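You operate a simulated robot arm through the tools that you are given. There is no shell and no other tool.

You are at the controls of a simulated two-armed robot. One attempt, no reset.

TASK
Pick up the bottle that says "Plant Spray" from the top of the grey rack with one hand, pass it to the other hand and put it on the top of the charging table. Set down upright: small spray bottle.

Only the result counts: the job must be done as asked and must still hold three seconds after the hand-in. Knocking over, shifting, dropping, spilling or breaking anything else fails it.

THE ROBOT
Two 7-joint arms with two-finger parallel grippers on one trunk, on a base that drives. Base frame: it is fixed to the floor where the robot stands at the start and does not move with it; the origin is under the middle of the robot, x ahead of it, y to its left, z up. Readings come in m, rad, newtons and seconds.
The left shoulder is at the start at [0.06, 0.189, 1.153], the right one opposite. With the tool pointing down near the work surface each hand reaches from about 0.1 to 0.64 m from the robot's upright axis, wherever it stands, measured 20 degrees to its own side. Places, roughly: top of the charging table [-2.1, -0.2, 0.8]. Payload 3.43 kg a hand.
The TCP of each hand is the grasp point between the finger pads, 0.03 m short of the fingertips. In the tool frame z runs along the fingers and y along their closing line. The gripper opens to 0.094 m. The fingers are 0.028 m wide and 0.01 m thick; the gripper's body (0.05 by 0.096 m) begins 0.055 m behind the TCP.
Orientation is told as [roll, pitch, yaw] about the base's x, y, z axes, in that order, counted from this pose: with the fingers straight down and closing along the base's y, the tool's x points along the base's -x, its y along +y and its z along -z.

THE INTERFACE
- The arms move only by the tool jog_arm. It takes "left_steps", "right_steps" or both (then of equal length, played together; a hand with none holds still); each is a list of rows, each an object of numbers (a shift or turn left out is 0, a gripper value left out holds the last): "tx", "ty", "tz": the shift along the tool's x, y, z in units of 300 mm (1.0 is 300 mm); "rx", "ry", "rz": the turn, a rotation vector about the tool's x, y, z in units of 45 degrees (1.0 is 45 degrees); "gripper": the finger opening in m, from 0 to 0.094. In form: [{"tx": .., "ty": .., "tz": .., "rx": .., "ry": .., "rz": .., "gripper": ..}, ...]. A call has 1 to 20 rows; each row is the pose to reach, as a shift and turn from the pose commanded when the call began, along the tool's axes at that moment. A call with a number of a shift or a turn outside -1 to 1 is refused whole. Each row takes 0.2 s and may step no farther than 0.05 m and 0.15 rad from the row before; otherwise, or with a gripper value out of range, the whole call is refused. A pose out of reach is approached as far as the arm can. The call stops where the force on the tool passes 40 N (or 10 N more than at its start, if that is more) or the arm is blocked; 0.2 s more then pass. Each finger travels about 0.153 m/s and halts on what it meets, pressing with about 39 N; the grip force reading is that of the motor and also rises with nothing between the fingers. The clock runs only during rows and for 0.2 s after the last one: add rows that repeat a pose to give the fingers time. The reply holds the time, the measured pose of the TCP, the force on the tool along the base axes, the opening and the grip force, in the units named above and with some noise, with the torque about the TCP (base axes, N m) and any sound that the robot's microphone picked up.
- Cameras (640 x 400 px; columns grow to the right, rows downward): "scene" is now at [0.0157, 0.0169, 1.7018]; the picture's right is [0.20, -0.98, 0.00], its down [-0.76, -0.15, -0.64] and it looks along [0.62, 0.13, -0.77] (base axes); focal length 295 px, centre (320, 200). "left" rides on the left gripper at [0.076, -0.014, -0.102] in its tool frame; the picture's right is [0.18, 0.98, 0.00], its down [-0.75, 0.14, -0.64] and it looks along [-0.63, 0.12, 0.77] (tool axes); focal length 243 px, centre (320, 200). "right" rides on the right gripper at [0.076, 0.014, -0.102] in its tool frame; the picture's right is [-0.18, 0.98, 0.00], its down [-0.75, -0.14, -0.64] and it looks along [-0.63, -0.12, 0.77] (tool axes); focal length 243 px, centre (320, 200). There is no depth. A picture from a camera that has moved, and an enlarged one, comes with that camera's place and axes in the base frame and with its lens.
- snapshot(camera): a new picture of that camera. No time passes.
- raise_lower(by): slides the trunk up (or, below 0, down) by that many m; the arms and the scene camera ride with it, the base frame stays. It gives what a move gives, with no picture.
- roll_base(legs): drives the robot by 1 to 6 legs, each [ahead, left, turn to the left] in m, m and rad, along the robot's own axes; the way and the turn of a leg run together, so that a leg with both is an arc; at most 1.5 m and 3.142 rad a leg. The arms and the cameras ride along, it lands a little off, and it stops where it bumps. It gives what a move gives.
- turn_head(pan, tilt): turns the head with the scene camera to pan (to the left, within 1.501 rad either way) and tilt (down, from -0.506 to 1.204), counted from straight ahead of the robot. It gives what a move gives.
- close_up(camera, box): a new picture of the part [left, top, right, bottom] of that camera's present view, enlarged. No time passes.
- hand_in(): hands the job in; it is judged then, once.

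Places have to be worked out from the pictures, the camera data and where the tool is seen. Open the grippers and draw the arms clear of the work before you hand the job in, unless the task says otherwise.

The tools are called by a JSON object that holds its "op" and its "data". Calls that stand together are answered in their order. jog_arm: Moves the arms, as the interface text tells. Its arguments: {"type":"object","properties":{"left_steps":{"type":"array"},"right_steps":{"type":"array"}},"required":[]} The other tools are called the same way: raise_lower (by) slides the trunk up or down; roll_base (legs) drives the base; turn_head (pan, tilt) turns the head that bears the scene camera; snapshot (camera) takes a picture; close_up (camera, box) takes an enlarged picture of a part of a camera's view; hand_in () hands the job in.

At the start:

```text
time_s: 0.0
left_position: [0.4031, 0.3594, 1.1105]
left_ee_rot: [0.0, 0.0, 0.001]
left_wrist_force: [0.4, -1.4, -0.8]
left_ft_torque: [0.02, 0.02, -0.01]
left_grip_width: 0.0942
left_grip_force: 0.1
right_position: [0.3492, -0.0138, 1.0989]
right_ee_rot: [-0.001, 0.0, 0.001]
right_wrist_force: [-0.6, 0.4, -0.9]
right_ft_torque: [-0.01, 0.0, 0.0]
right_grip_width: 0.0943
right_grip_force: 0.1
trunk travel left (down, up): [-0.825, 0.165]
robot x, y, heading: [0.0004, 0.0027, 0.001]
head pan, tilt: [0.201, 0.881]
```

scene: 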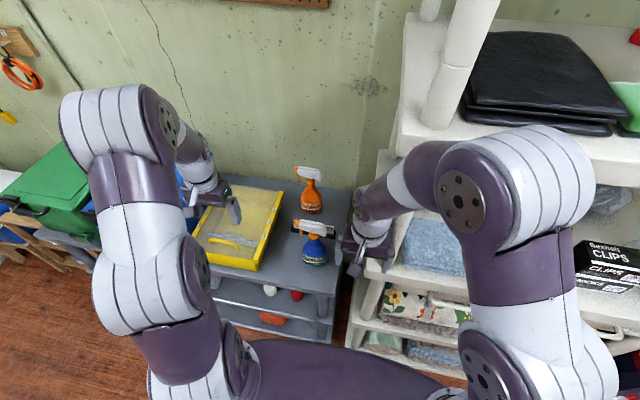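
right: 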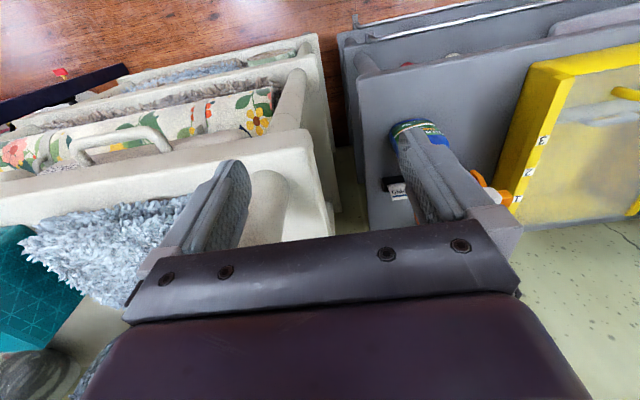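
left: 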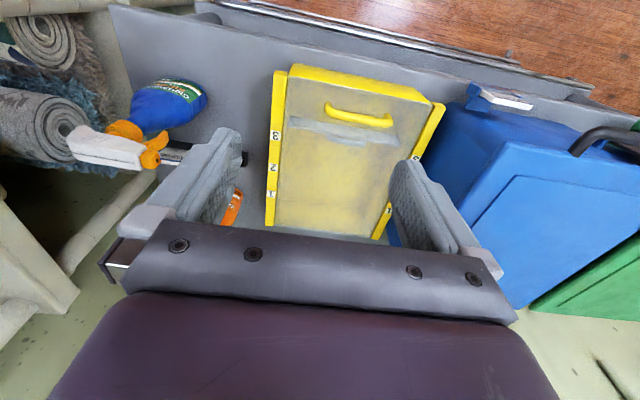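

The scene shows two spray bottles on the grey rack, one orange and one blue. I enlarge them to read the labels.

{"op": "close_up", "data": {"camera": "scene", "box": [260, 150, 380, 280]}}

{"op": "close_up", "data": {"camera": "left", "box": [60, 60, 260, 240]}}

```text
3.08 times, centred on (320, 215) of scene
camera zoom: at [0.0157, 0.0169, 1.7018], right [0.2, -0.98, 0.0], down [-0.76, -0.15, -0.64], along [0.62, 0.13, -0.77], focal length 907 px, centre (320, 154)
```

zoom: 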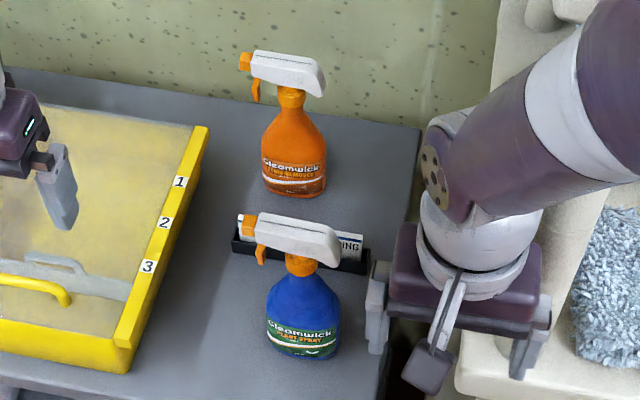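

```text
2.22 times, centred on (160, 150) of left
camera zoom: at [0.3253, 0.3475, 1.2134], right [-0.18, 0.98, 0.0], down [0.75, 0.14, 0.64], along [0.63, 0.12, -0.77], focal length 539 px, centre (676, 311)
```

zoom: 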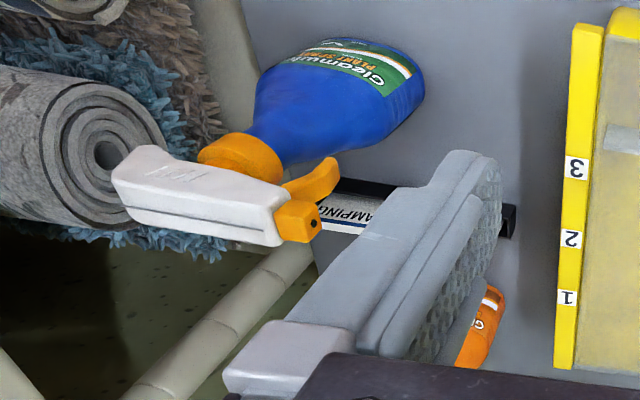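

Blue seems to read "Plant Spray"; I check both labels at higher zoom.

{"op": "close_up", "data": {"camera": "scene", "box": [300, 215, 345, 270]}}

{"op": "close_up", "data": {"camera": "scene", "box": [290, 160, 335, 218]}}

{"op": "turn_head", "data": {"pan": 0.0, "tilt": 0.6}}

{"op": "snapshot", "data": {"camera": "scene"}}

```text
7.27 times, centred on (322, 242) of scene
camera zoom: at [0.0157, 0.0169, 1.7018], right [0.2, -0.98, 0.0], down [-0.76, -0.15, -0.64], along [0.62, 0.13, -0.77], focal length 2143 px, centre (302, -109)
```

zoom: 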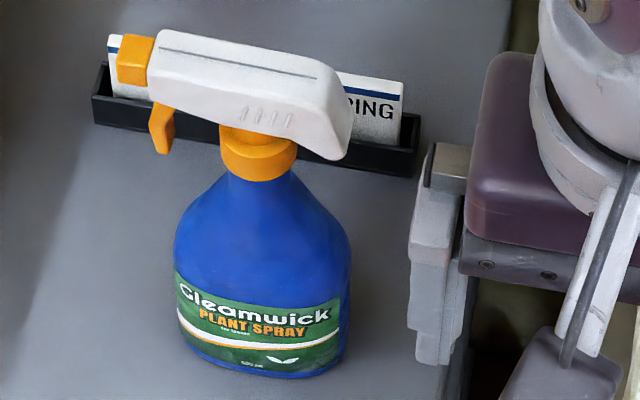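

```text
6.90 times, centred on (312, 189) of scene
camera zoom: at [0.0157, 0.0169, 1.7018], right [0.2, -0.98, 0.0], down [-0.76, -0.15, -0.64], along [0.62, 0.13, -0.77], focal length 2032 px, centre (372, 276)
```

zoom: 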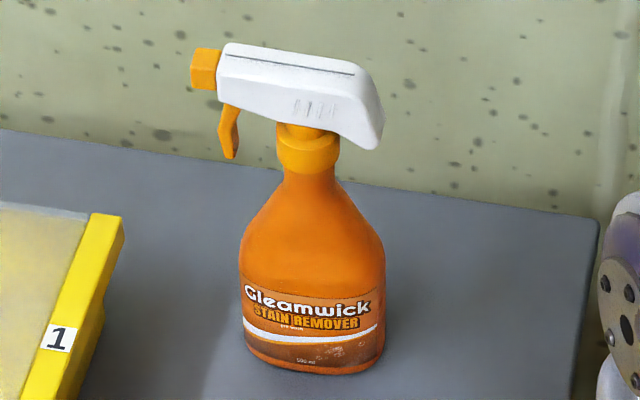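

```text
time_s: 0.8
left_position: [0.4011, 0.3605, 1.1107]
left_ee_rot: [0.001, 0.001, 0.0]
left_wrist_force: [0.4, 0.3, -0.3]
left_ft_torque: [-0.01, -0.01, 0.0]
left_grip_width: 0.094
left_grip_force: 0.0
right_position: [0.3479, -0.0142, 1.0997]
right_ee_rot: [-0.001, -0.001, -0.002]
right_wrist_force: [0.6, 0.9, 0.2]
right_ft_torque: [0.0, 0.02, 0.02]
right_grip_width: 0.0941
right_grip_force: 0.1
trunk travel left (down, up): [-0.825, 0.165]
robot x, y, heading: [0.0032, 0.0005, 0.001]
head pan, tilt: [0.0, 0.6]
```

```text
taken
camera scene: at [0.0291, 0.0017, 1.7251], right [0.0, -1.0, 0.0], down [-0.57, 0.0, -0.82], along [0.82, 0.0, -0.57], focal length 295 px, centre (320, 200)
```

scene: 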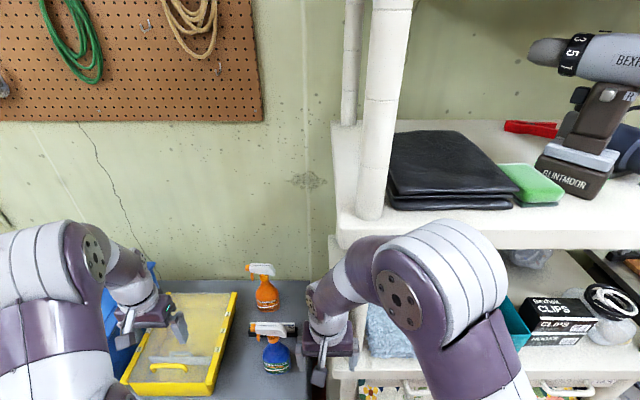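

The blue bottle is the "Plant Spray" (ring at roughly [0.49, 0.137, 0.93]). Next I look around for obstacles to the sides before planning the drive.

{"op": "turn_head", "data": {"pan": 1.5, "tilt": 0.5}}

{"op": "snapshot", "data": {"camera": "scene"}}

{"op": "turn_head", "data": {"pan": -1.5, "tilt": 0.5}}

{"op": "snapshot", "data": {"camera": "scene"}}

```text
time_s: 2.4
left_position: [0.4027, 0.3608, 1.1113]
left_ee_rot: [0.001, -0.001, 0.001]
left_wrist_force: [-0.4, -0.2, 0.9]
left_ft_torque: [-0.01, -0.02, 0.02]
left_grip_width: 0.0941
left_grip_force: 0.0
right_position: [0.3492, -0.0136, 1.0987]
right_ee_rot: [0.0, -0.001, -0.001]
right_wrist_force: [0.1, -1.0, 1.7]
right_ft_torque: [0.02, 0.01, -0.01]
right_grip_width: 0.0938
right_grip_force: 0.1
trunk travel left (down, up): [-0.825, 0.165]
robot x, y, heading: [-0.0006, -0.0039, -0.0]
head pan, tilt: [1.499, 0.499]
```

```text
taken
camera scene: at [-0.0527, 0.0924, 1.7343], right [1.0, -0.07, 0.0], down [-0.03, -0.48, -0.88], along [0.06, 0.88, -0.48], focal length 295 px, centre (320, 200)
```

scene: 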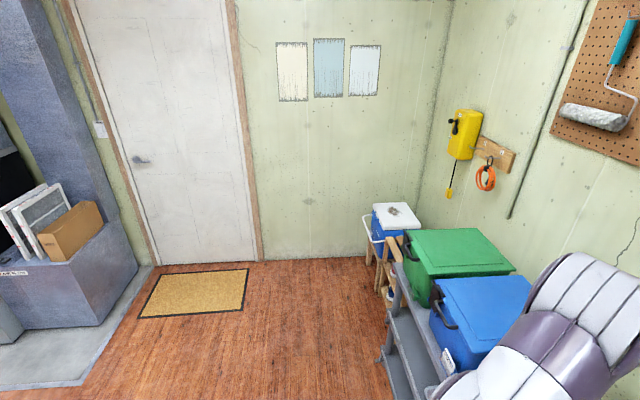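

```text
time_s: 5.0
left_position: [0.4013, 0.3612, 1.1116]
left_ee_rot: [0.0, -0.001, -0.002]
left_wrist_force: [0.4, -0.3, 0.2]
left_ft_torque: [0.02, -0.01, 0.03]
left_grip_width: 0.094
left_grip_force: 0.1
right_position: [0.3484, -0.0143, 1.0999]
right_ee_rot: [0.0, 0.001, -0.001]
right_wrist_force: [0.0, -0.6, 0.5]
right_ft_torque: [-0.01, 0.01, 0.02]
right_grip_width: 0.094
right_grip_force: 0.0
trunk travel left (down, up): [-0.825, 0.165]
robot x, y, heading: [-0.0018, 0.0037, -0.001]
head pan, tilt: [-1.499, 0.499]
```

```text
taken
camera scene: at [-0.0527, -0.0891, 1.7343], right [-1.0, -0.07, 0.0], down [-0.03, 0.48, -0.88], along [0.06, -0.88, -0.48], focal length 295 px, centre (320, 200)
```

scene: 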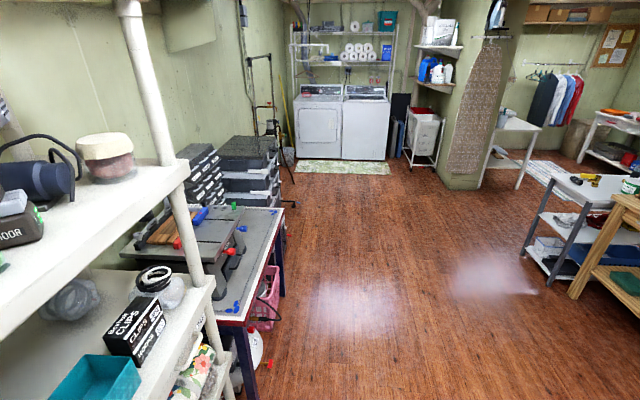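

I back away from the racks and turn left, to look at the charging table behind before choosing the grasp order.

{"op": "roll_base", "data": {"legs": [[-0.5, 0, 0], [0, 0, 1.5]]}}

{"op": "turn_head", "data": {"pan": 1.3, "tilt": 0.5}}

{"op": "snapshot", "data": {"camera": "scene"}}

```text
time_s: 11.6
left_position: [-0.8382, 0.4242, 1.1107]
left_ee_rot: [0.0, 0.001, 1.508]
left_wrist_force: [1.3, 0.1, 0.2]
left_ft_torque: [-0.01, 0.03, 0.0]
left_grip_width: 0.094
left_grip_force: 0.0
right_position: [-0.4674, 0.3478, 1.0994]
right_ee_rot: [-0.001, -0.002, 1.508]
right_wrist_force: [-0.7, 0.7, 0.0]
right_ft_torque: [0.01, -0.01, 0.01]
right_grip_width: 0.0938
right_grip_force: 0.0
trunk travel left (down, up): [-0.825, 0.165]
robot x, y, heading: [-0.5026, -0.0034, 1.513]
head pan, tilt: [-1.499, 0.499]
```

```text
time_s: 14.1
left_position: [-0.8391, 0.4225, 1.1111]
left_ee_rot: [0.001, 0.0, 1.508]
left_wrist_force: [-0.4, 0.1, 0.0]
left_ft_torque: [0.01, -0.02, -0.01]
left_grip_width: 0.0937
left_grip_force: 0.1
right_position: [-0.4666, 0.3476, 1.0998]
right_ee_rot: [0.0, -0.001, 1.508]
right_wrist_force: [-0.8, 0.8, 0.0]
right_ft_torque: [0.0, -0.01, 0.01]
right_grip_width: 0.0938
right_grip_force: 0.1
trunk travel left (down, up): [-0.825, 0.165]
robot x, y, heading: [-0.5026, 0.0012, 1.506]
head pan, tilt: [1.3, 0.499]
```

```text
taken
camera scene: at [-0.5924, -0.0291, 1.7343], right [0.33, 0.95, 0.0], down [0.45, -0.16, -0.88], along [-0.83, 0.29, -0.48], focal length 295 px, centre (320, 200)
```

scene: 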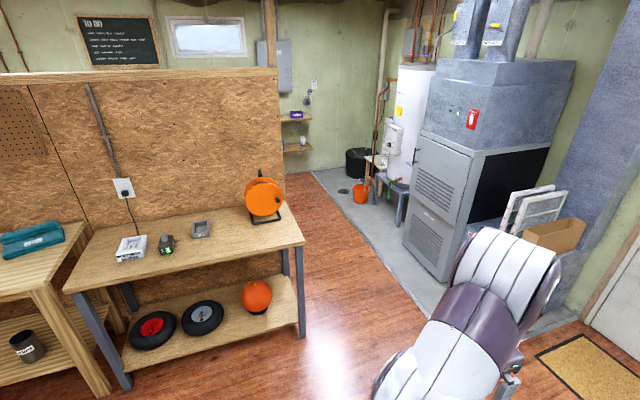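

The charging table is the wooden one: front edge near x=-1.815, y from about -0.74 to 0.30, with a free front strip around [-1.93, 0.0]. I tuck the right hand back out of the way, then drive back to the rack and aim the head at the bottle.

{"op": "jog_arm", "data": {"right_steps": [{"tx": 0.1, "ty": -0.1}, {"tx": 0.2, "ty": -0.2}, {"tx": 0.3, "ty": -0.3}, {"tx": 0.33, "ty": -0.42}, {"tx": 0.33, "ty": -0.54}, {"tx": 0.33, "ty": -0.6}]}}

{"op": "roll_base", "data": {"legs": [[0, 0, -1.506], [0.5, 0, 0]]}}

{"op": "turn_head", "data": {"pan": 0.25, "tilt": 0.9}}

{"op": "snapshot", "data": {"camera": "scene"}}

{"op": "snapshot", "data": {"camera": "left"}}

```text
time_s: 15.5
left_position: [-0.8381, 0.4218, 1.111]
left_ee_rot: [0.001, -0.002, 1.509]
left_wrist_force: [0.4, 0.9, -0.9]
left_ft_torque: [0.01, 0.01, 0.0]
left_grip_width: 0.0941
left_grip_force: 0.1
right_position: [-0.2931, 0.2368, 1.1005]
right_ee_rot: [0.001, -0.001, 1.51]
right_wrist_force: [-0.2, 0.1, -0.7]
right_ft_torque: [0.0, 0.02, 0.0]
right_grip_width: 0.094
right_grip_force: 0.0
trunk travel left (down, up): [-0.825, 0.165]
robot x, y, heading: [-0.4983, 0.0009, 1.506]
head pan, tilt: [1.3, 0.499]
```

```text
time_s: 22.1
left_position: [0.3996, 0.3622, 1.1112]
left_ee_rot: [0.0, 0.001, 0.001]
left_wrist_force: [-0.1, 0.5, 0.0]
left_ft_torque: [0.01, 0.04, 0.01]
left_grip_width: 0.0939
left_grip_force: 0.0
right_position: [0.2479, -0.1924, 1.1009]
right_ee_rot: [0.0, -0.001, 0.001]
right_wrist_force: [0.2, 0.2, 0.7]
right_ft_torque: [-0.03, 0.03, 0.03]
right_grip_width: 0.0939
right_grip_force: 0.1
trunk travel left (down, up): [-0.825, 0.165]
robot x, y, heading: [-0.0006, -0.0012, -0.001]
head pan, tilt: [1.3, 0.499]
```

```text
time_s: 23.4
left_position: [0.4005, 0.363, 1.1109]
left_ee_rot: [0.0, 0.0, 0.001]
left_wrist_force: [0.0, -0.2, 0.1]
left_ft_torque: [0.0, 0.01, -0.01]
left_grip_width: 0.0942
left_grip_force: 0.0
right_position: [0.249, -0.1921, 1.0999]
right_ee_rot: [0.0, 0.001, 0.003]
right_wrist_force: [-0.9, -1.7, -0.1]
right_ft_torque: [-0.03, -0.01, -0.04]
right_grip_width: 0.0939
right_grip_force: 0.0
trunk travel left (down, up): [-0.825, 0.165]
robot x, y, heading: [-0.0041, -0.0024, -0.001]
head pan, tilt: [0.25, 0.901]
```

```text
taken
camera scene: at [0.0124, 0.0216, 1.7004], right [0.25, -0.97, 0.0], down [-0.76, -0.2, -0.62], along [0.6, 0.16, -0.78], focal length 295 px, centre (320, 200)
```

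scene: 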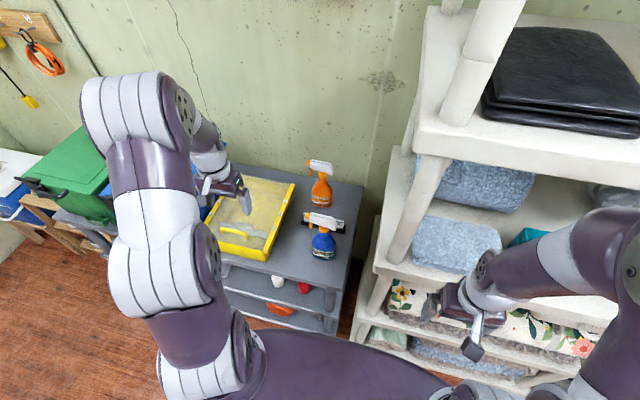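

```text
taken
camera left: at [0.323, 0.3494, 1.2134], right [-0.19, 0.98, 0.0], down [0.75, 0.14, 0.64], along [0.63, 0.12, -0.77], focal length 243 px, centre (320, 200)
```

left: 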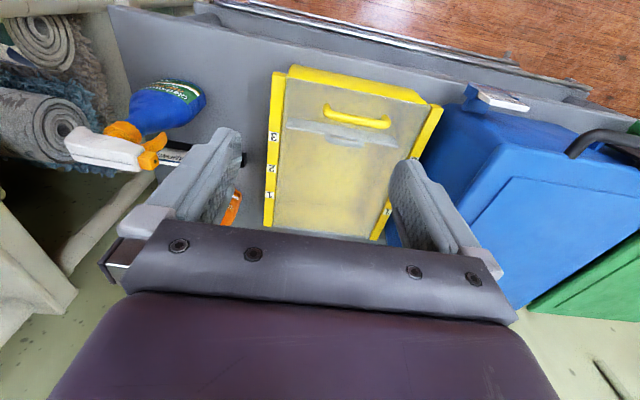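

The bottle is unchanged. I turn the left hand so its fingers close along x (across the spray head) while moving it toward the bottle, still high above it.

{"op": "jog_arm", "data": {"left_steps": [{"rz": 0.16, "ty": -0.05, "tx": -0.02}, {"rz": 0.33, "ty": -0.1, "tx": -0.05}, {"rz": 0.5, "ty": -0.16, "tx": -0.08}, {"rz": 0.67, "ty": -0.22, "tx": -0.11}, {"rz": 0.84, "ty": -0.28, "tx": -0.14}, {"rz": 1.0, "ty": -0.33, "tx": -0.17}]}}

{"op": "jog_arm", "data": {"left_steps": [{"rz": 0.16}, {"rz": 0.33}, {"rz": 0.5}, {"rz": 0.67}, {"rz": 0.84}, {"rz": 1.0}]}}

{"op": "snapshot", "data": {"camera": "left"}}

{"op": "snapshot", "data": {"camera": "scene"}}

```text
time_s: 24.8
left_position: [0.4515, 0.2628, 1.1114]
left_ee_rot: [0.0, 0.0, -0.785]
left_wrist_force: [0.6, -0.9, 0.2]
left_ft_torque: [-0.02, -0.01, -0.01]
left_grip_width: 0.0938
left_grip_force: 0.0
right_position: [0.2494, -0.1925, 1.0996]
right_ee_rot: [-0.001, -0.002, 0.001]
right_wrist_force: [0.5, -0.4, 0.1]
right_ft_torque: [0.0, 0.0, 0.01]
right_grip_width: 0.0939
right_grip_force: 0.0
trunk travel left (down, up): [-0.825, 0.165]
robot x, y, heading: [0.0013, 0.0016, 0.003]
head pan, tilt: [0.25, 0.901]
```

```text
time_s: 26.2
left_position: [0.4507, 0.2646, 1.1098]
left_ee_rot: [0.002, 0.001, -1.57]
left_wrist_force: [0.7, 0.4, -0.1]
left_ft_torque: [0.01, 0.0, 0.0]
left_grip_width: 0.094
left_grip_force: 0.0
right_position: [0.2489, -0.1921, 1.1001]
right_ee_rot: [0.0, 0.001, 0.003]
right_wrist_force: [0.5, 0.9, -0.2]
right_ft_torque: [-0.03, -0.04, -0.01]
right_grip_width: 0.0941
right_grip_force: 0.0
trunk travel left (down, up): [-0.825, 0.165]
robot x, y, heading: [-0.0021, -0.0014, -0.001]
head pan, tilt: [0.25, 0.901]
```

```text
taken
camera left: at [0.436, 0.3412, 1.2136], right [0.98, 0.18, 0.0], down [0.14, -0.75, 0.64], along [0.12, -0.63, -0.77], focal length 243 px, centre (320, 200)
```

left: 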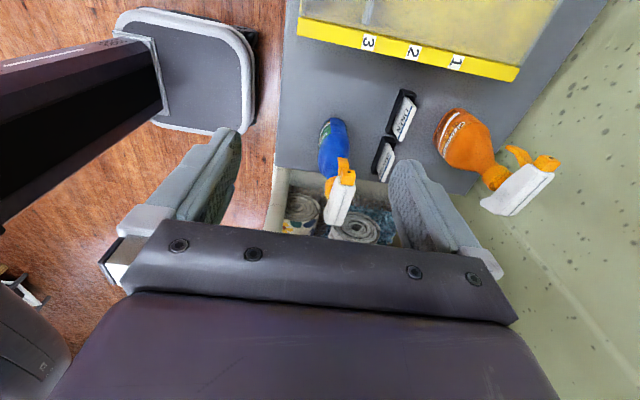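

```text
taken
camera scene: at [0.0122, 0.0215, 1.7004], right [0.25, -0.97, 0.0], down [-0.76, -0.2, -0.62], along [0.6, 0.15, -0.78], focal length 295 px, centre (320, 200)
```

scene: 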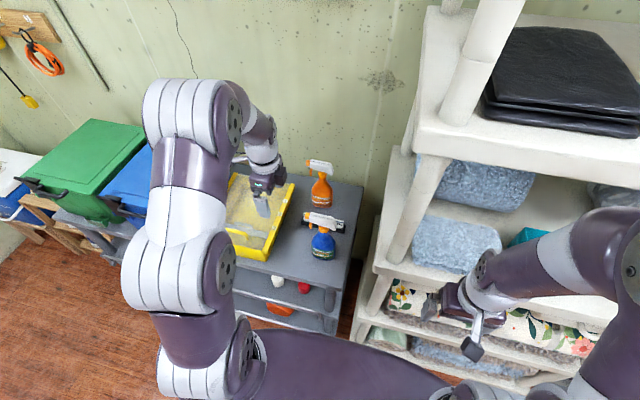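

This end-on view is useful for the bottle's depth and the head's direction, so I enlarge it.

{"op": "close_up", "data": {"camera": "left", "box": [290, 100, 390, 235]}}

{"op": "close_up", "data": {"camera": "scene", "box": [295, 205, 350, 265]}}

```text
2.96 times, centred on (340, 168) of left
camera zoom: at [0.436, 0.3412, 1.2136], right [0.98, 0.18, 0.0], down [0.14, -0.75, 0.64], along [0.12, -0.63, -0.77], focal length 719 px, centre (261, 296)
```

zoom: 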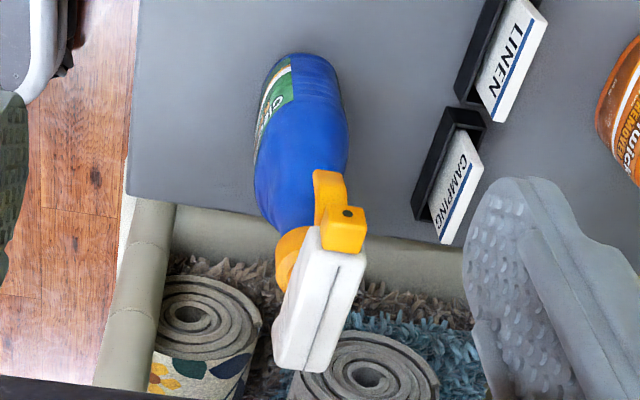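

```text
6.67 times, centred on (322, 235) of scene
camera zoom: at [0.0122, 0.0215, 1.7004], right [0.25, -0.97, 0.0], down [-0.76, -0.2, -0.62], along [0.6, 0.15, -0.78], focal length 1965 px, centre (303, -33)
```

zoom: 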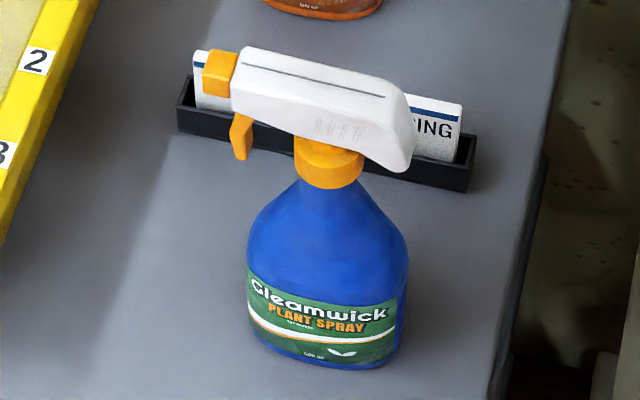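

Triangulated: spray head top at z≈0.982, its axis runs along y at x≈0.503 (y 0.10–0.19), rack surface z≈0.768, body about 0.08 by 0.05. The left hand goes above the head at [0.503, 0.137, 1.08] for a check.

{"op": "jog_arm", "data": {"left_steps": [{"tx": -0.11, "ty": 0.045, "tz": 0.02}, {"tx": -0.22, "ty": 0.09, "tz": 0.04}, {"tx": -0.32, "ty": 0.13, "tz": 0.07}, {"tx": -0.425, "ty": 0.174, "tz": 0.1}, {"tx": -0.425, "ty": 0.174, "tz": 0.1}]}}

{"op": "close_up", "data": {"camera": "left", "box": [160, 60, 480, 260]}}

{"op": "close_up", "data": {"camera": "scene", "box": [260, 140, 400, 270]}}

```text
time_s: 27.4
left_position: [0.5031, 0.1373, 1.081]
left_ee_rot: [0.001, 0.0, -1.569]
left_wrist_force: [0.8, -0.4, -0.3]
left_ft_torque: [0.0, -0.02, -0.03]
left_grip_width: 0.0941
left_grip_force: 0.0
right_position: [0.2489, -0.1932, 1.1]
right_ee_rot: [0.0, 0.002, 0.001]
right_wrist_force: [-0.2, 0.2, 0.1]
right_ft_torque: [-0.04, 0.0, -0.02]
right_grip_width: 0.094
right_grip_force: 0.0
trunk travel left (down, up): [-0.825, 0.165]
robot x, y, heading: [-0.0007, 0.002, 0.001]
head pan, tilt: [0.25, 0.901]
```

```text
2.00 times, centred on (320, 160) of left
camera zoom: at [0.4878, 0.2141, 1.1845], right [0.98, 0.19, 0.0], down [0.14, -0.75, 0.64], along [0.12, -0.63, -0.77], focal length 485 px, centre (320, 280)
```

zoom: 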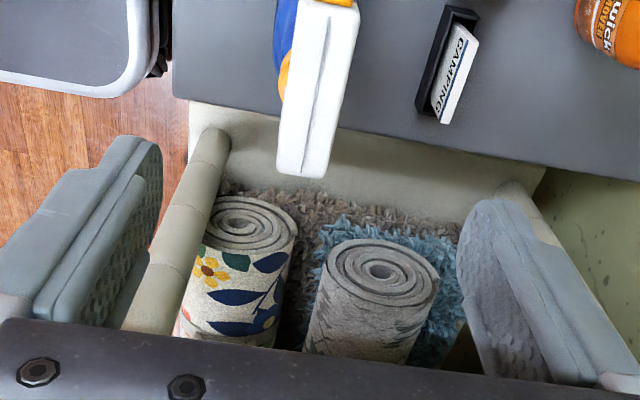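

```text
3.08 times, centred on (330, 205) of scene
camera zoom: at [0.0116, 0.0222, 1.7004], right [0.25, -0.97, 0.0], down [-0.76, -0.2, -0.62], along [0.6, 0.15, -0.78], focal length 907 px, centre (289, 185)
```

zoom: 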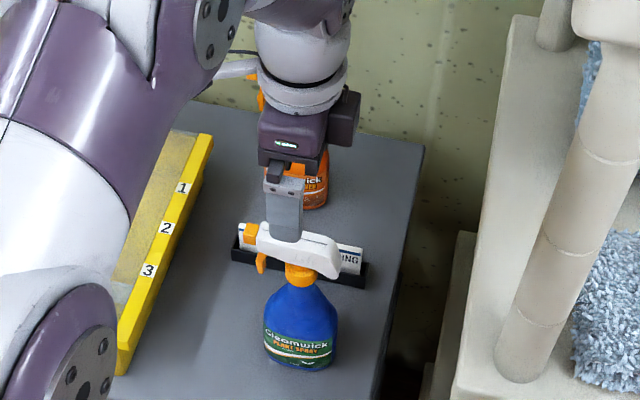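

The head sits centred between the open fingers (axis x≈0.503). I descend to TCP z≈0.978 so that the pads cover only the white head, and close.

{"op": "jog_arm", "data": {"left_steps": [{"tz": 0.1}, {"tz": 0.2}, {"tz": 0.28}, {"tz": 0.343}, {"tz": 0.343}]}}

{"op": "close_up", "data": {"camera": "scene", "box": [290, 180, 370, 270]}}

{"op": "snapshot", "data": {"camera": "left"}}

```text
time_s: 28.6
left_position: [0.5016, 0.1355, 0.9781]
left_ee_rot: [0.001, 0.0, -1.57]
left_wrist_force: [0.0, 0.7, -0.6]
left_ft_torque: [-0.01, -0.02, 0.01]
left_grip_width: 0.0939
left_grip_force: 0.1
right_position: [0.2486, -0.1929, 1.0995]
right_ee_rot: [-0.002, -0.001, 0.001]
right_wrist_force: [0.1, -0.9, -0.1]
right_ft_torque: [-0.01, -0.01, 0.0]
right_grip_width: 0.0941
right_grip_force: 0.2
trunk travel left (down, up): [-0.825, 0.165]
robot x, y, heading: [-0.0004, 0.0013, 0.003]
head pan, tilt: [0.25, 0.901]
```

```text
4.44 times, centred on (330, 225) of scene
camera zoom: at [0.0117, 0.0215, 1.7004], right [0.25, -0.97, 0.0], down [-0.76, -0.2, -0.62], along [0.6, 0.15, -0.78], focal length 1310 px, centre (276, 89)
```

zoom: 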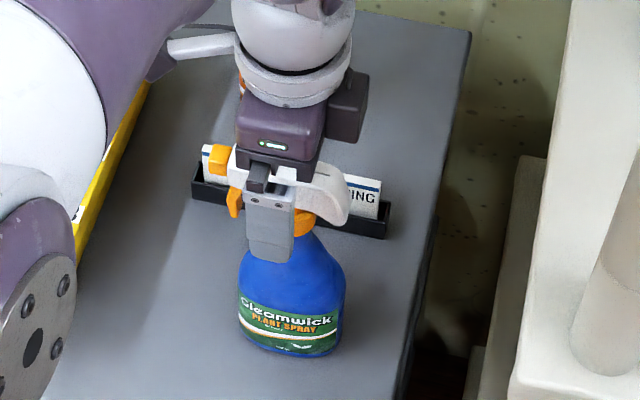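

```text
taken
camera left: at [0.4882, 0.2133, 1.0808], right [0.98, 0.19, 0.0], down [0.14, -0.75, 0.64], along [0.12, -0.63, -0.77], focal length 243 px, centre (320, 200)
```

left: 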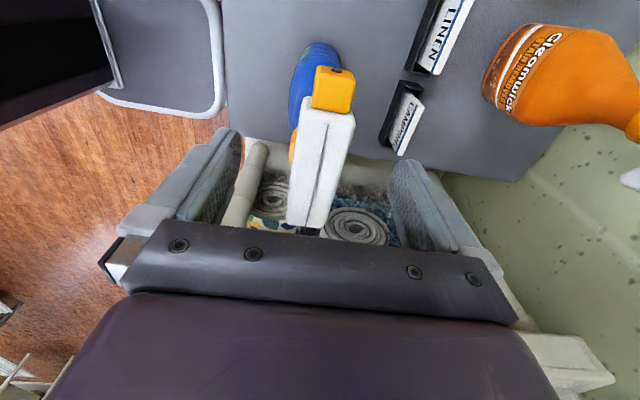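

Alignment looks good, so I close the left gripper on the head.

{"op": "jog_arm", "data": {"left_steps": [{"gripper": 0.06}, {"gripper": 0.04}, {"gripper": 0.02}, {"gripper": 0.0}, {"gripper": 0.0}, {"gripper": 0.0}]}}

{"op": "snapshot", "data": {"camera": "left"}}

{"op": "close_up", "data": {"camera": "scene", "box": [290, 180, 370, 270]}}

```text
time_s: 30.0
left_position: [0.503, 0.136, 0.9778]
left_ee_rot: [0.001, -0.001, -1.569]
left_wrist_force: [-1.4, -0.1, 0.6]
left_ft_torque: [-0.04, 0.12, -0.02]
left_grip_width: 0.0284
left_grip_force: 38.8
right_position: [0.2485, -0.1917, 1.0996]
right_ee_rot: [0.0, 0.001, 0.003]
right_wrist_force: [0.6, 0.7, -0.5]
right_ft_torque: [0.01, -0.03, -0.01]
right_grip_width: 0.0938
right_grip_force: 0.1
trunk travel left (down, up): [-0.825, 0.165]
robot x, y, heading: [-0.0051, 0.0031, 0.004]
head pan, tilt: [0.25, 0.901]
```

```text
taken
camera left: at [0.4883, 0.2133, 1.0809], right [0.98, 0.19, 0.0], down [0.14, -0.75, 0.64], along [0.12, -0.63, -0.77], focal length 243 px, centre (320, 200)
```

left: 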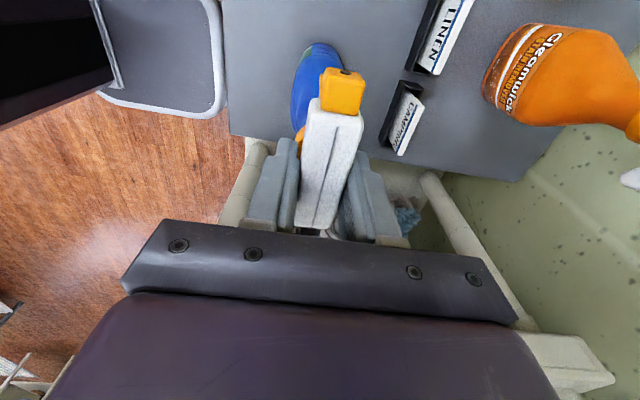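

```text
4.44 times, centred on (330, 225) of scene
camera zoom: at [0.0121, 0.0214, 1.7004], right [0.25, -0.97, 0.0], down [-0.76, -0.2, -0.62], along [0.6, 0.15, -0.78], focal length 1310 px, centre (276, 89)
```

zoom: 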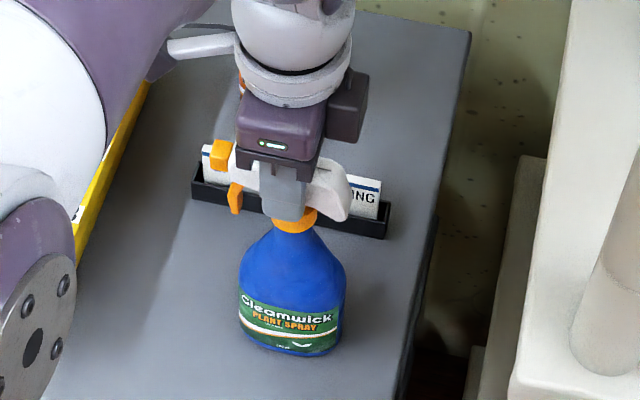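

Firm grip (0.028 m, 39 N). I lift gently by 6 cm and check.

{"op": "jog_arm", "data": {"left_steps": [{"tz": -0.02, "gripper": 0.0}, {"tz": -0.06}, {"tz": -0.13}, {"tz": -0.2}, {"tz": -0.2}]}}

{"op": "close_up", "data": {"camera": "scene", "box": [270, 150, 390, 270]}}

```text
time_s: 31.2
left_position: [0.5034, 0.1365, 1.0377]
left_ee_rot: [-0.002, 0.0, -1.569]
left_wrist_force: [0.4, 0.1, -5.8]
left_ft_torque: [0.0, -0.03, -0.01]
left_grip_width: 0.0283
left_grip_force: 39.0
right_position: [0.2507, -0.1927, 1.1001]
right_ee_rot: [-0.001, 0.001, 0.001]
right_wrist_force: [-1.3, 1.0, -0.1]
right_ft_torque: [0.02, 0.01, 0.01]
right_grip_width: 0.094
right_grip_force: 0.1
trunk travel left (down, up): [-0.825, 0.165]
robot x, y, heading: [-0.0006, -0.0005, 0.007]
head pan, tilt: [0.25, 0.901]
```

```text
3.33 times, centred on (330, 210) of scene
camera zoom: at [0.0133, 0.0216, 1.7004], right [0.25, -0.97, 0.0], down [-0.76, -0.2, -0.62], along [0.6, 0.15, -0.78], focal length 982 px, centre (287, 167)
```

zoom: 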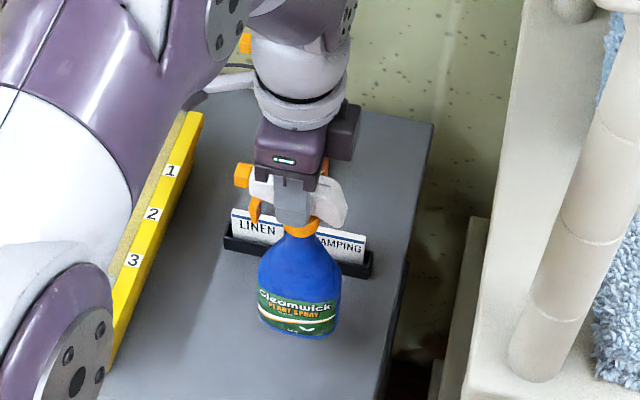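

The bottle hangs steady at about 5.8 N. I lift it higher, then back away from the rack for free space.

{"op": "jog_arm", "data": {"left_steps": [{"tz": -0.1}, {"tz": -0.2}, {"tz": -0.3}, {"tz": -0.4}, {"tz": -0.45}, {"tz": -0.45}]}}

{"op": "roll_base", "data": {"legs": [[-0.6, 0, 0]]}}

{"op": "turn_head", "data": {"pan": 0.1, "tilt": 0.75}}

{"op": "snapshot", "data": {"camera": "scene"}}

```text
time_s: 32.6
left_position: [0.4995, 0.1365, 1.1694]
left_ee_rot: [-0.002, 0.001, -1.571]
left_wrist_force: [-0.2, 0.6, -5.7]
left_ft_torque: [0.02, 0.01, 0.0]
left_grip_width: 0.0283
left_grip_force: 39.1
left hand out of reach, approached as far as the arm can: row 5, 6
right_position: [0.2495, -0.1908, 1.1005]
right_ee_rot: [-0.001, -0.001, 0.002]
right_wrist_force: [-0.5, -0.5, 0.2]
right_ft_torque: [-0.01, -0.02, 0.0]
right_grip_width: 0.0942
right_grip_force: 0.1
trunk travel left (down, up): [-0.825, 0.165]
robot x, y, heading: [-0.0011, 0.0001, -0.002]
head pan, tilt: [0.25, 0.901]
```

```text
time_s: 36.0
left_position: [-0.0965, 0.1334, 1.1691]
left_ee_rot: [-0.001, -0.001, -1.578]
left_wrist_force: [-0.1, 0.5, -4.7]
left_ft_torque: [0.0, -0.01, -0.01]
left_grip_width: 0.0281
left_grip_force: 39.3
right_position: [-0.3501, -0.1933, 1.0993]
right_ee_rot: [0.0, 0.004, -0.007]
right_wrist_force: [-0.4, 0.2, -0.3]
right_ft_torque: [0.0, -0.03, 0.04]
right_grip_width: 0.094
right_grip_force: 0.0
trunk travel left (down, up): [-0.825, 0.165]
robot x, y, heading: [-0.6018, -0.0004, -0.009]
head pan, tilt: [0.25, 0.901]
```

```text
time_s: 36.7
left_position: [-0.0981, 0.1319, 1.1683]
left_ee_rot: [0.0, 0.0, -1.578]
left_wrist_force: [1.5, 0.4, -5.4]
left_ft_torque: [0.03, 0.02, 0.02]
left_grip_width: 0.0282
left_grip_force: 39.3
right_position: [-0.3511, -0.1929, 1.1005]
right_ee_rot: [0.0, 0.001, -0.007]
right_wrist_force: [-0.3, 0.7, -0.5]
right_ft_torque: [0.0, -0.03, 0.01]
right_grip_width: 0.0941
right_grip_force: 0.0
trunk travel left (down, up): [-0.825, 0.165]
robot x, y, heading: [-0.6011, 0.0055, -0.004]
head pan, tilt: [0.099, 0.75]
```

```text
taken
camera scene: at [-0.5766, 0.0122, 1.7123], right [0.09, -1.0, 0.0], down [-0.68, -0.06, -0.73], along [0.73, 0.07, -0.68], focal length 295 px, centre (320, 200)
```

scene: 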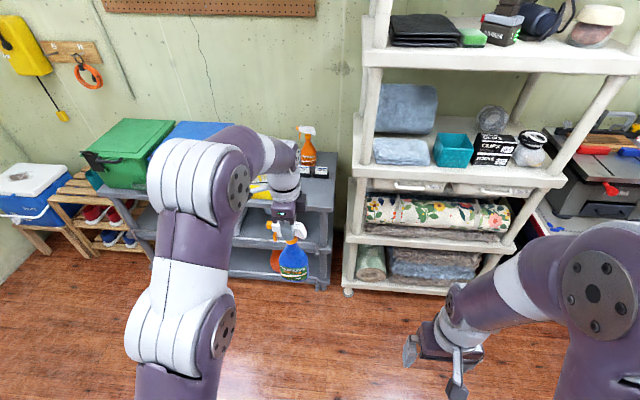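

The bottle is clear of the rack. I turn the left hand back to yaw 0 so the bottle's thin side (0.05) faces left-right, bringing it nearer the centre for the handover.

{"op": "jog_arm", "data": {"left_steps": [{"rz": -0.14, "tx": -0.02, "ty": -0.02}, {"rz": -0.28, "tx": -0.05, "ty": -0.05}, {"rz": -0.43, "tx": -0.08, "ty": -0.08}, {"rz": -0.57, "tx": -0.11, "ty": -0.11}, {"rz": -0.71, "tx": -0.14, "ty": -0.14}, {"rz": -0.86, "tx": -0.167, "ty": -0.167}, {"rz": -1.0, "tx": -0.167, "ty": -0.167}]}}

{"op": "jog_arm", "data": {"left_steps": [{"rz": -0.14}, {"rz": -0.28}, {"rz": -0.43}, {"rz": -0.57}, {"rz": -0.71}, {"rz": -0.86}, {"rz": -1.0}, {"rz": -1.0}]}}

{"op": "snapshot", "data": {"camera": "scene"}}

{"op": "snapshot", "data": {"camera": "right"}}

```text
time_s: 38.3
left_position: [-0.1481, 0.0836, 1.1681]
left_ee_rot: [0.001, -0.001, -0.789]
left_wrist_force: [0.1, -0.8, -5.4]
left_ft_torque: [0.02, 0.0, -0.02]
left_grip_width: 0.0285
left_grip_force: 38.6
right_position: [-0.3496, -0.193, 1.1003]
right_ee_rot: [0.002, 0.0, -0.007]
right_wrist_force: [0.2, -0.7, 0.5]
right_ft_torque: [-0.01, 0.0, -0.02]
right_grip_width: 0.094
right_grip_force: 0.2
trunk travel left (down, up): [-0.825, 0.165]
robot x, y, heading: [-0.6013, 0.0017, -0.009]
head pan, tilt: [0.099, 0.75]
```

```text
time_s: 40.1
left_position: [-0.1487, 0.084, 1.1688]
left_ee_rot: [0.0, -0.001, -0.006]
left_wrist_force: [-0.8, 0.5, -5.7]
left_ft_torque: [0.03, 0.0, 0.01]
left_grip_width: 0.0284
left_grip_force: 38.9
right_position: [-0.3509, -0.1937, 1.1002]
right_ee_rot: [0.001, 0.0, -0.006]
right_wrist_force: [0.0, -0.2, -1.1]
right_ft_torque: [0.01, 0.0, -0.01]
right_grip_width: 0.0938
right_grip_force: 0.1
trunk travel left (down, up): [-0.825, 0.165]
robot x, y, heading: [-0.6011, 0.0064, -0.006]
head pan, tilt: [0.099, 0.75]
```

```text
taken
camera scene: at [-0.576, 0.0121, 1.7123], right [0.09, -1.0, 0.0], down [-0.68, -0.06, -0.73], along [0.73, 0.07, -0.68], focal length 295 px, centre (320, 200)
```

scene: 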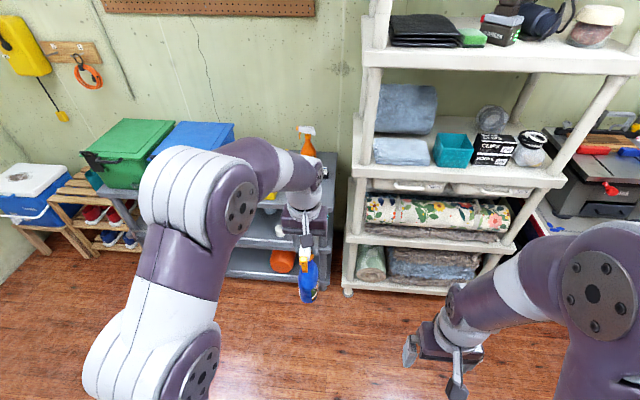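

```text
taken
camera right: at [-0.4265, -0.1786, 1.2031], right [0.19, 0.98, 0.0], down [0.75, -0.15, 0.64], along [0.63, -0.12, -0.77], focal length 243 px, centre (320, 200)
```

right: 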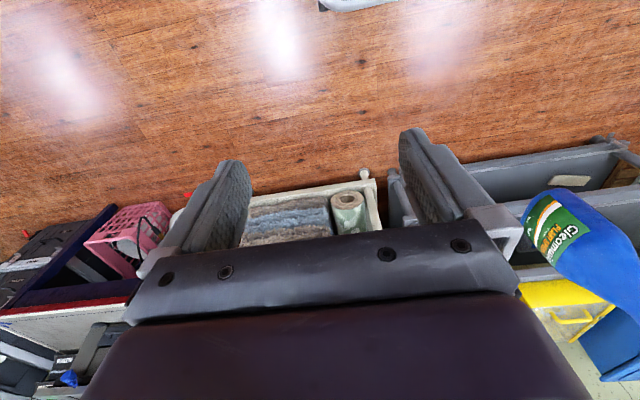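

Left holds the bottle with the nozzle toward the robot. I bring the left hand a bit lower and farther out, and at the same time push the right hand forward and start pitching it up toward horizontal (off to the right side).

{"op": "jog_arm", "data": {"left_steps": [{"tx": -0.04, "tz": 0.05}, {"tx": -0.08, "tz": 0.1}, {"tx": -0.13, "tz": 0.16}, {"tx": -0.18, "tz": 0.22}, {"tx": -0.23, "tz": 0.28}, {"tx": -0.267, "tz": 0.333}, {"tx": -0.267, "tz": 0.333}], "right_steps": [{"tx": -0.08, "tz": 0.06, "ry": -0.1}, {"tx": -0.16, "tz": 0.12, "ry": -0.25}, {"tx": -0.24, "tz": 0.18, "ry": -0.4}, {"tx": -0.32, "tz": 0.24, "ry": -0.55}, {"tx": -0.4, "tz": 0.3, "ry": -0.7}, {"tx": -0.467, "tz": 0.333, "ry": -0.85}, {"tx": -0.467, "tz": 0.333, "ry": -1.0}]}}

{"op": "snapshot", "data": {"camera": "scene"}}

{"op": "snapshot", "data": {"camera": "right"}}

```text
time_s: 41.7
left_position: [-0.0663, 0.0826, 1.072]
left_ee_rot: [0.001, 0.001, -0.008]
left_wrist_force: [0.7, -0.7, -5.9]
left_ft_torque: [0.0, 0.02, 0.02]
left_grip_width: 0.0285
left_grip_force: 39.4
right_position: [-0.2112, -0.1937, 1.0006]
right_ee_rot: [0.0, -0.789, -0.007]
right_wrist_force: [0.6, 0.8, -0.3]
right_ft_torque: [-0.01, 0.02, 0.0]
right_grip_width: 0.0942
right_grip_force: 0.1
right hand out of reach, approached as far as the arm can: row 3
trunk travel left (down, up): [-0.825, 0.165]
robot x, y, heading: [-0.5965, 0.0008, -0.007]
head pan, tilt: [0.099, 0.75]
```

```text
taken
camera scene: at [-0.5762, 0.012, 1.7123], right [0.09, -1.0, 0.0], down [-0.68, -0.06, -0.73], along [0.73, 0.07, -0.68], focal length 295 px, centre (320, 200)
```

scene: 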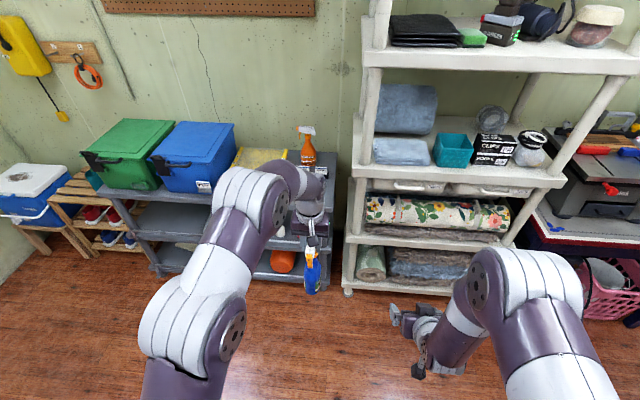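

```text
taken
camera right: at [-0.3372, -0.1793, 1.0191], right [0.14, 0.98, 0.13], down [0.08, -0.14, 0.99], along [0.99, -0.12, -0.09], focal length 243 px, centre (320, 200)
```

right: 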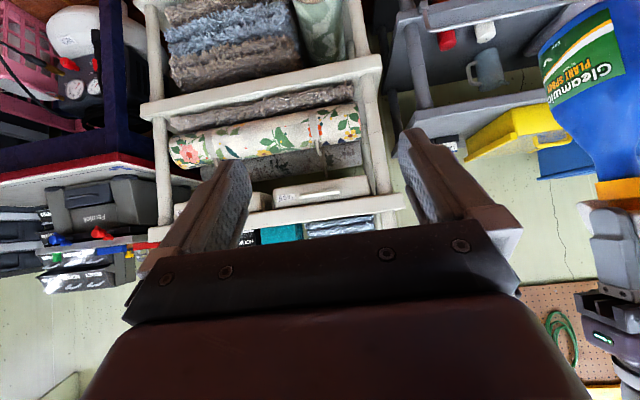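

Both arms track well. Now the right hand pitches to 30° below horizontal, lowers to the body height (z≈0.922) and slides across behind the bottle, keeping 0.14 m away.

{"op": "jog_arm", "data": {"right_steps": [{"ty": 0.12, "tx": 0.03, "tz": 0.03, "ry": -0.05}, {"ty": 0.26, "tx": 0.06, "tz": 0.06, "ry": -0.1}, {"ty": 0.4, "tx": 0.09, "tz": 0.09, "ry": -0.15}, {"ty": 0.54, "tx": 0.12, "tz": 0.12, "ry": -0.2}, {"ty": 0.68, "tx": 0.15, "tz": 0.15, "ry": -0.25}, {"ty": 0.81, "tx": 0.18, "tz": 0.18, "ry": -0.3}, {"ty": 0.92, "tx": 0.184, "tz": 0.184, "ry": -0.333}, {"ty": 0.92, "tx": 0.184, "tz": 0.184, "ry": -0.333}]}}

{"op": "snapshot", "data": {"camera": "scene"}}

{"op": "snapshot", "data": {"camera": "right"}}

{"op": "snapshot", "data": {"camera": "left"}}

```text
time_s: 43.5
left_position: [-0.0673, 0.0815, 1.0689]
left_ee_rot: [0.0, -0.001, -0.007]
left_wrist_force: [-0.6, 0.7, -4.1]
left_ft_torque: [0.0, -0.01, -0.02]
left_grip_width: 0.028
left_grip_force: 39.0
right_position: [-0.2092, 0.0827, 0.9221]
right_ee_rot: [-0.001, -1.047, -0.006]
right_wrist_force: [0.2, 0.1, 0.2]
right_ft_torque: [0.01, 0.0, 0.01]
right_grip_width: 0.0941
right_grip_force: 0.0
trunk travel left (down, up): [-0.825, 0.165]
robot x, y, heading: [-0.6015, 0.006, -0.002]
head pan, tilt: [0.099, 0.75]
```

```text
taken
camera scene: at [-0.5758, 0.0114, 1.7123], right [0.09, -1.0, 0.0], down [-0.68, -0.06, -0.73], along [0.73, 0.07, -0.68], focal length 295 px, centre (320, 200)
```

scene: 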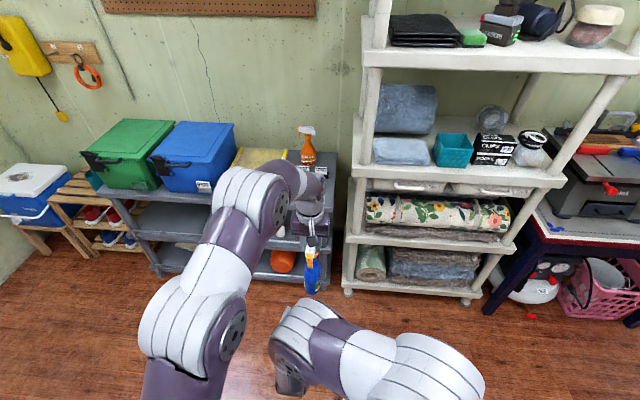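

```text
taken
camera right: at [-0.3359, 0.0982, 0.9075], right [0.1, 0.98, 0.16], down [-0.18, -0.14, 0.97], along [0.98, -0.12, 0.16], focal length 243 px, centre (320, 200)
```

right: 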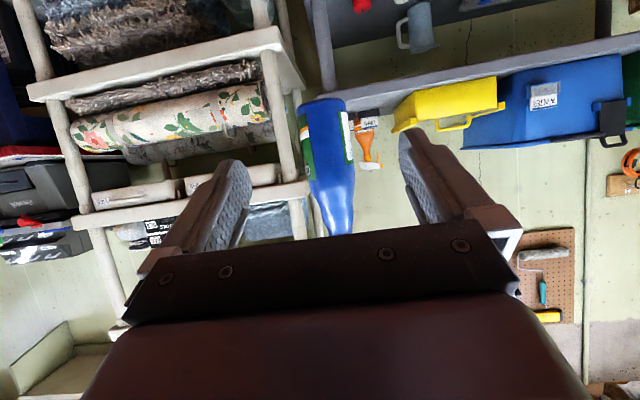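

```text
taken
camera left: at [-0.1438, 0.0691, 1.1727], right [-0.18, 0.98, 0.0], down [0.75, 0.14, 0.64], along [0.63, 0.11, -0.77], focal length 243 px, centre (320, 200)
```

left: 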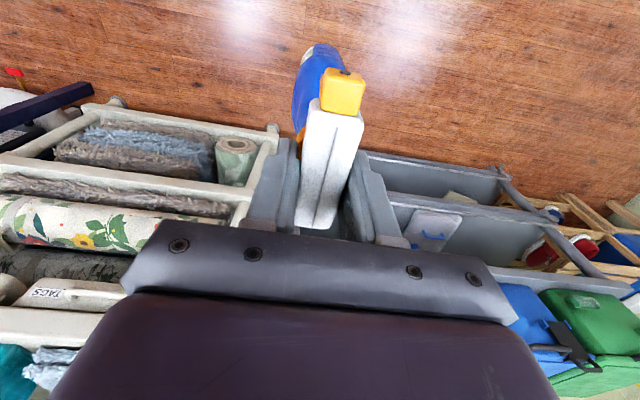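

The bottle is between the open right fingers (axis y≈0.084, base z≈0.857). I advance horizontally to the bottle axis at z≈0.912, in two stages.

{"op": "jog_arm", "data": {"right_steps": [{"tz": 0.08, "tx": -0.03, "ty": 0.005}, {"tz": 0.16, "tx": -0.07, "ty": 0.005}, {"tz": 0.23, "tx": -0.105, "ty": 0.005}, {"tz": 0.28, "tx": -0.13, "ty": 0.005}, {"tz": 0.28, "tx": -0.13, "ty": 0.005}]}}

{"op": "snapshot", "data": {"camera": "right"}}

{"op": "close_up", "data": {"camera": "scene", "box": [250, 180, 390, 320]}}

```text
time_s: 44.7
left_position: [-0.067, 0.0827, 1.071]
left_ee_rot: [0.0, 0.0, -0.006]
left_wrist_force: [-0.6, -0.5, -4.6]
left_ft_torque: [-0.01, 0.0, 0.0]
left_grip_width: 0.0283
left_grip_force: 39.1
right_position: [-0.1164, 0.0831, 0.9141]
right_ee_rot: [0.001, -1.048, -0.005]
right_wrist_force: [0.0, 0.1, 0.4]
right_ft_torque: [0.01, 0.04, 0.0]
right_grip_width: 0.0939
right_grip_force: 0.0
trunk travel left (down, up): [-0.825, 0.165]
robot x, y, heading: [-0.6003, 0.0028, -0.004]
head pan, tilt: [0.099, 0.75]
```

```text
taken
camera right: at [-0.2434, 0.098, 0.8993], right [0.1, 0.98, 0.16], down [-0.18, -0.14, 0.97], along [0.98, -0.12, 0.16], focal length 243 px, centre (320, 200)
```

right: 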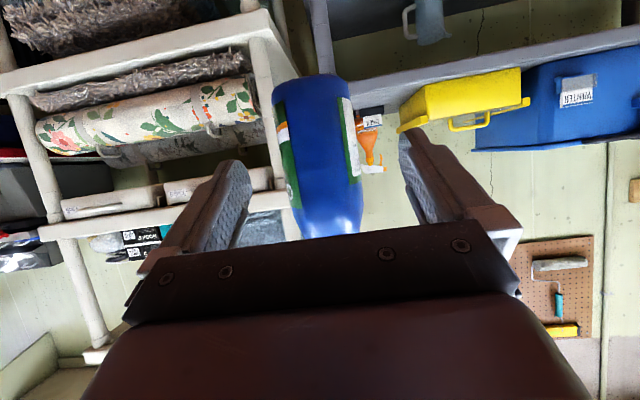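

```text
2.86 times, centred on (320, 250) of scene
camera zoom: at [-0.5763, 0.0122, 1.7123], right [0.09, -1.0, 0.0], down [-0.68, -0.06, -0.73], along [0.73, 0.07, -0.68], focal length 842 px, centre (320, 57)
```

zoom: 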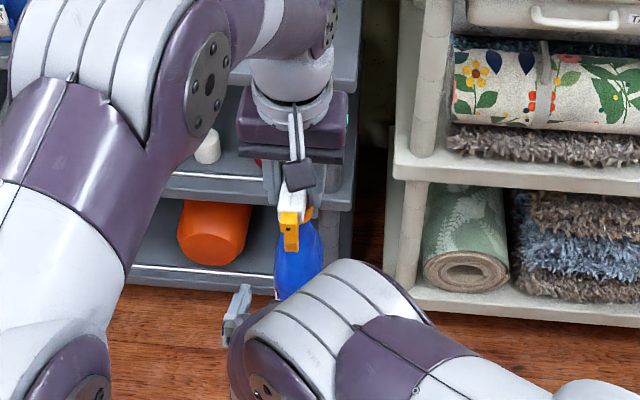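

Still centred; the last 5 cm forward brings the TCP to the bottle axis.

{"op": "jog_arm", "data": {"right_steps": [{"tz": 0.05, "tx": -0.026, "ty": 0.005}, {"tz": 0.1, "tx": -0.052, "ty": 0.005}, {"tz": 0.14, "tx": -0.074, "ty": 0.005}, {"tz": 0.14, "tx": -0.074, "ty": 0.005}]}}

{"op": "snapshot", "data": {"camera": "right"}}

```text
time_s: 45.7
left_position: [-0.0667, 0.0823, 1.0698]
left_ee_rot: [-0.001, 0.001, -0.008]
left_wrist_force: [0.3, -0.4, -4.9]
left_ft_torque: [0.03, 0.06, 0.02]
left_grip_width: 0.0285
left_grip_force: 39.0
right_position: [-0.0689, 0.0845, 0.9119]
right_ee_rot: [0.0, -1.048, -0.008]
right_wrist_force: [1.4, -0.4, 0.1]
right_ft_torque: [0.01, 0.0, -0.01]
right_grip_width: 0.0941
right_grip_force: 0.1
trunk travel left (down, up): [-0.825, 0.165]
robot x, y, heading: [-0.6005, 0.003, -0.008]
head pan, tilt: [0.099, 0.75]
```

```text
taken
camera right: at [-0.1949, 0.0991, 0.8977], right [0.1, 0.98, 0.16], down [-0.18, -0.14, 0.97], along [0.98, -0.12, 0.16], focal length 243 px, centre (320, 200)
```

right: 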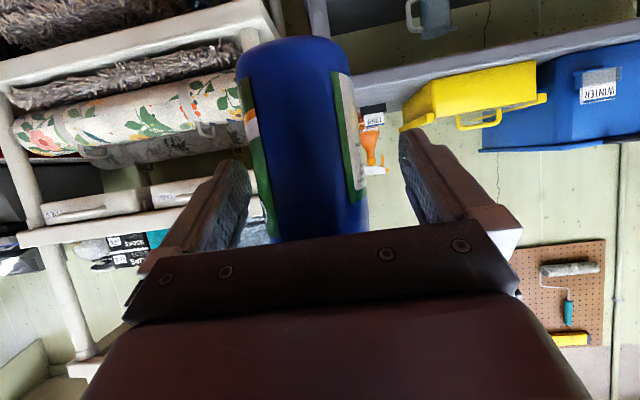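

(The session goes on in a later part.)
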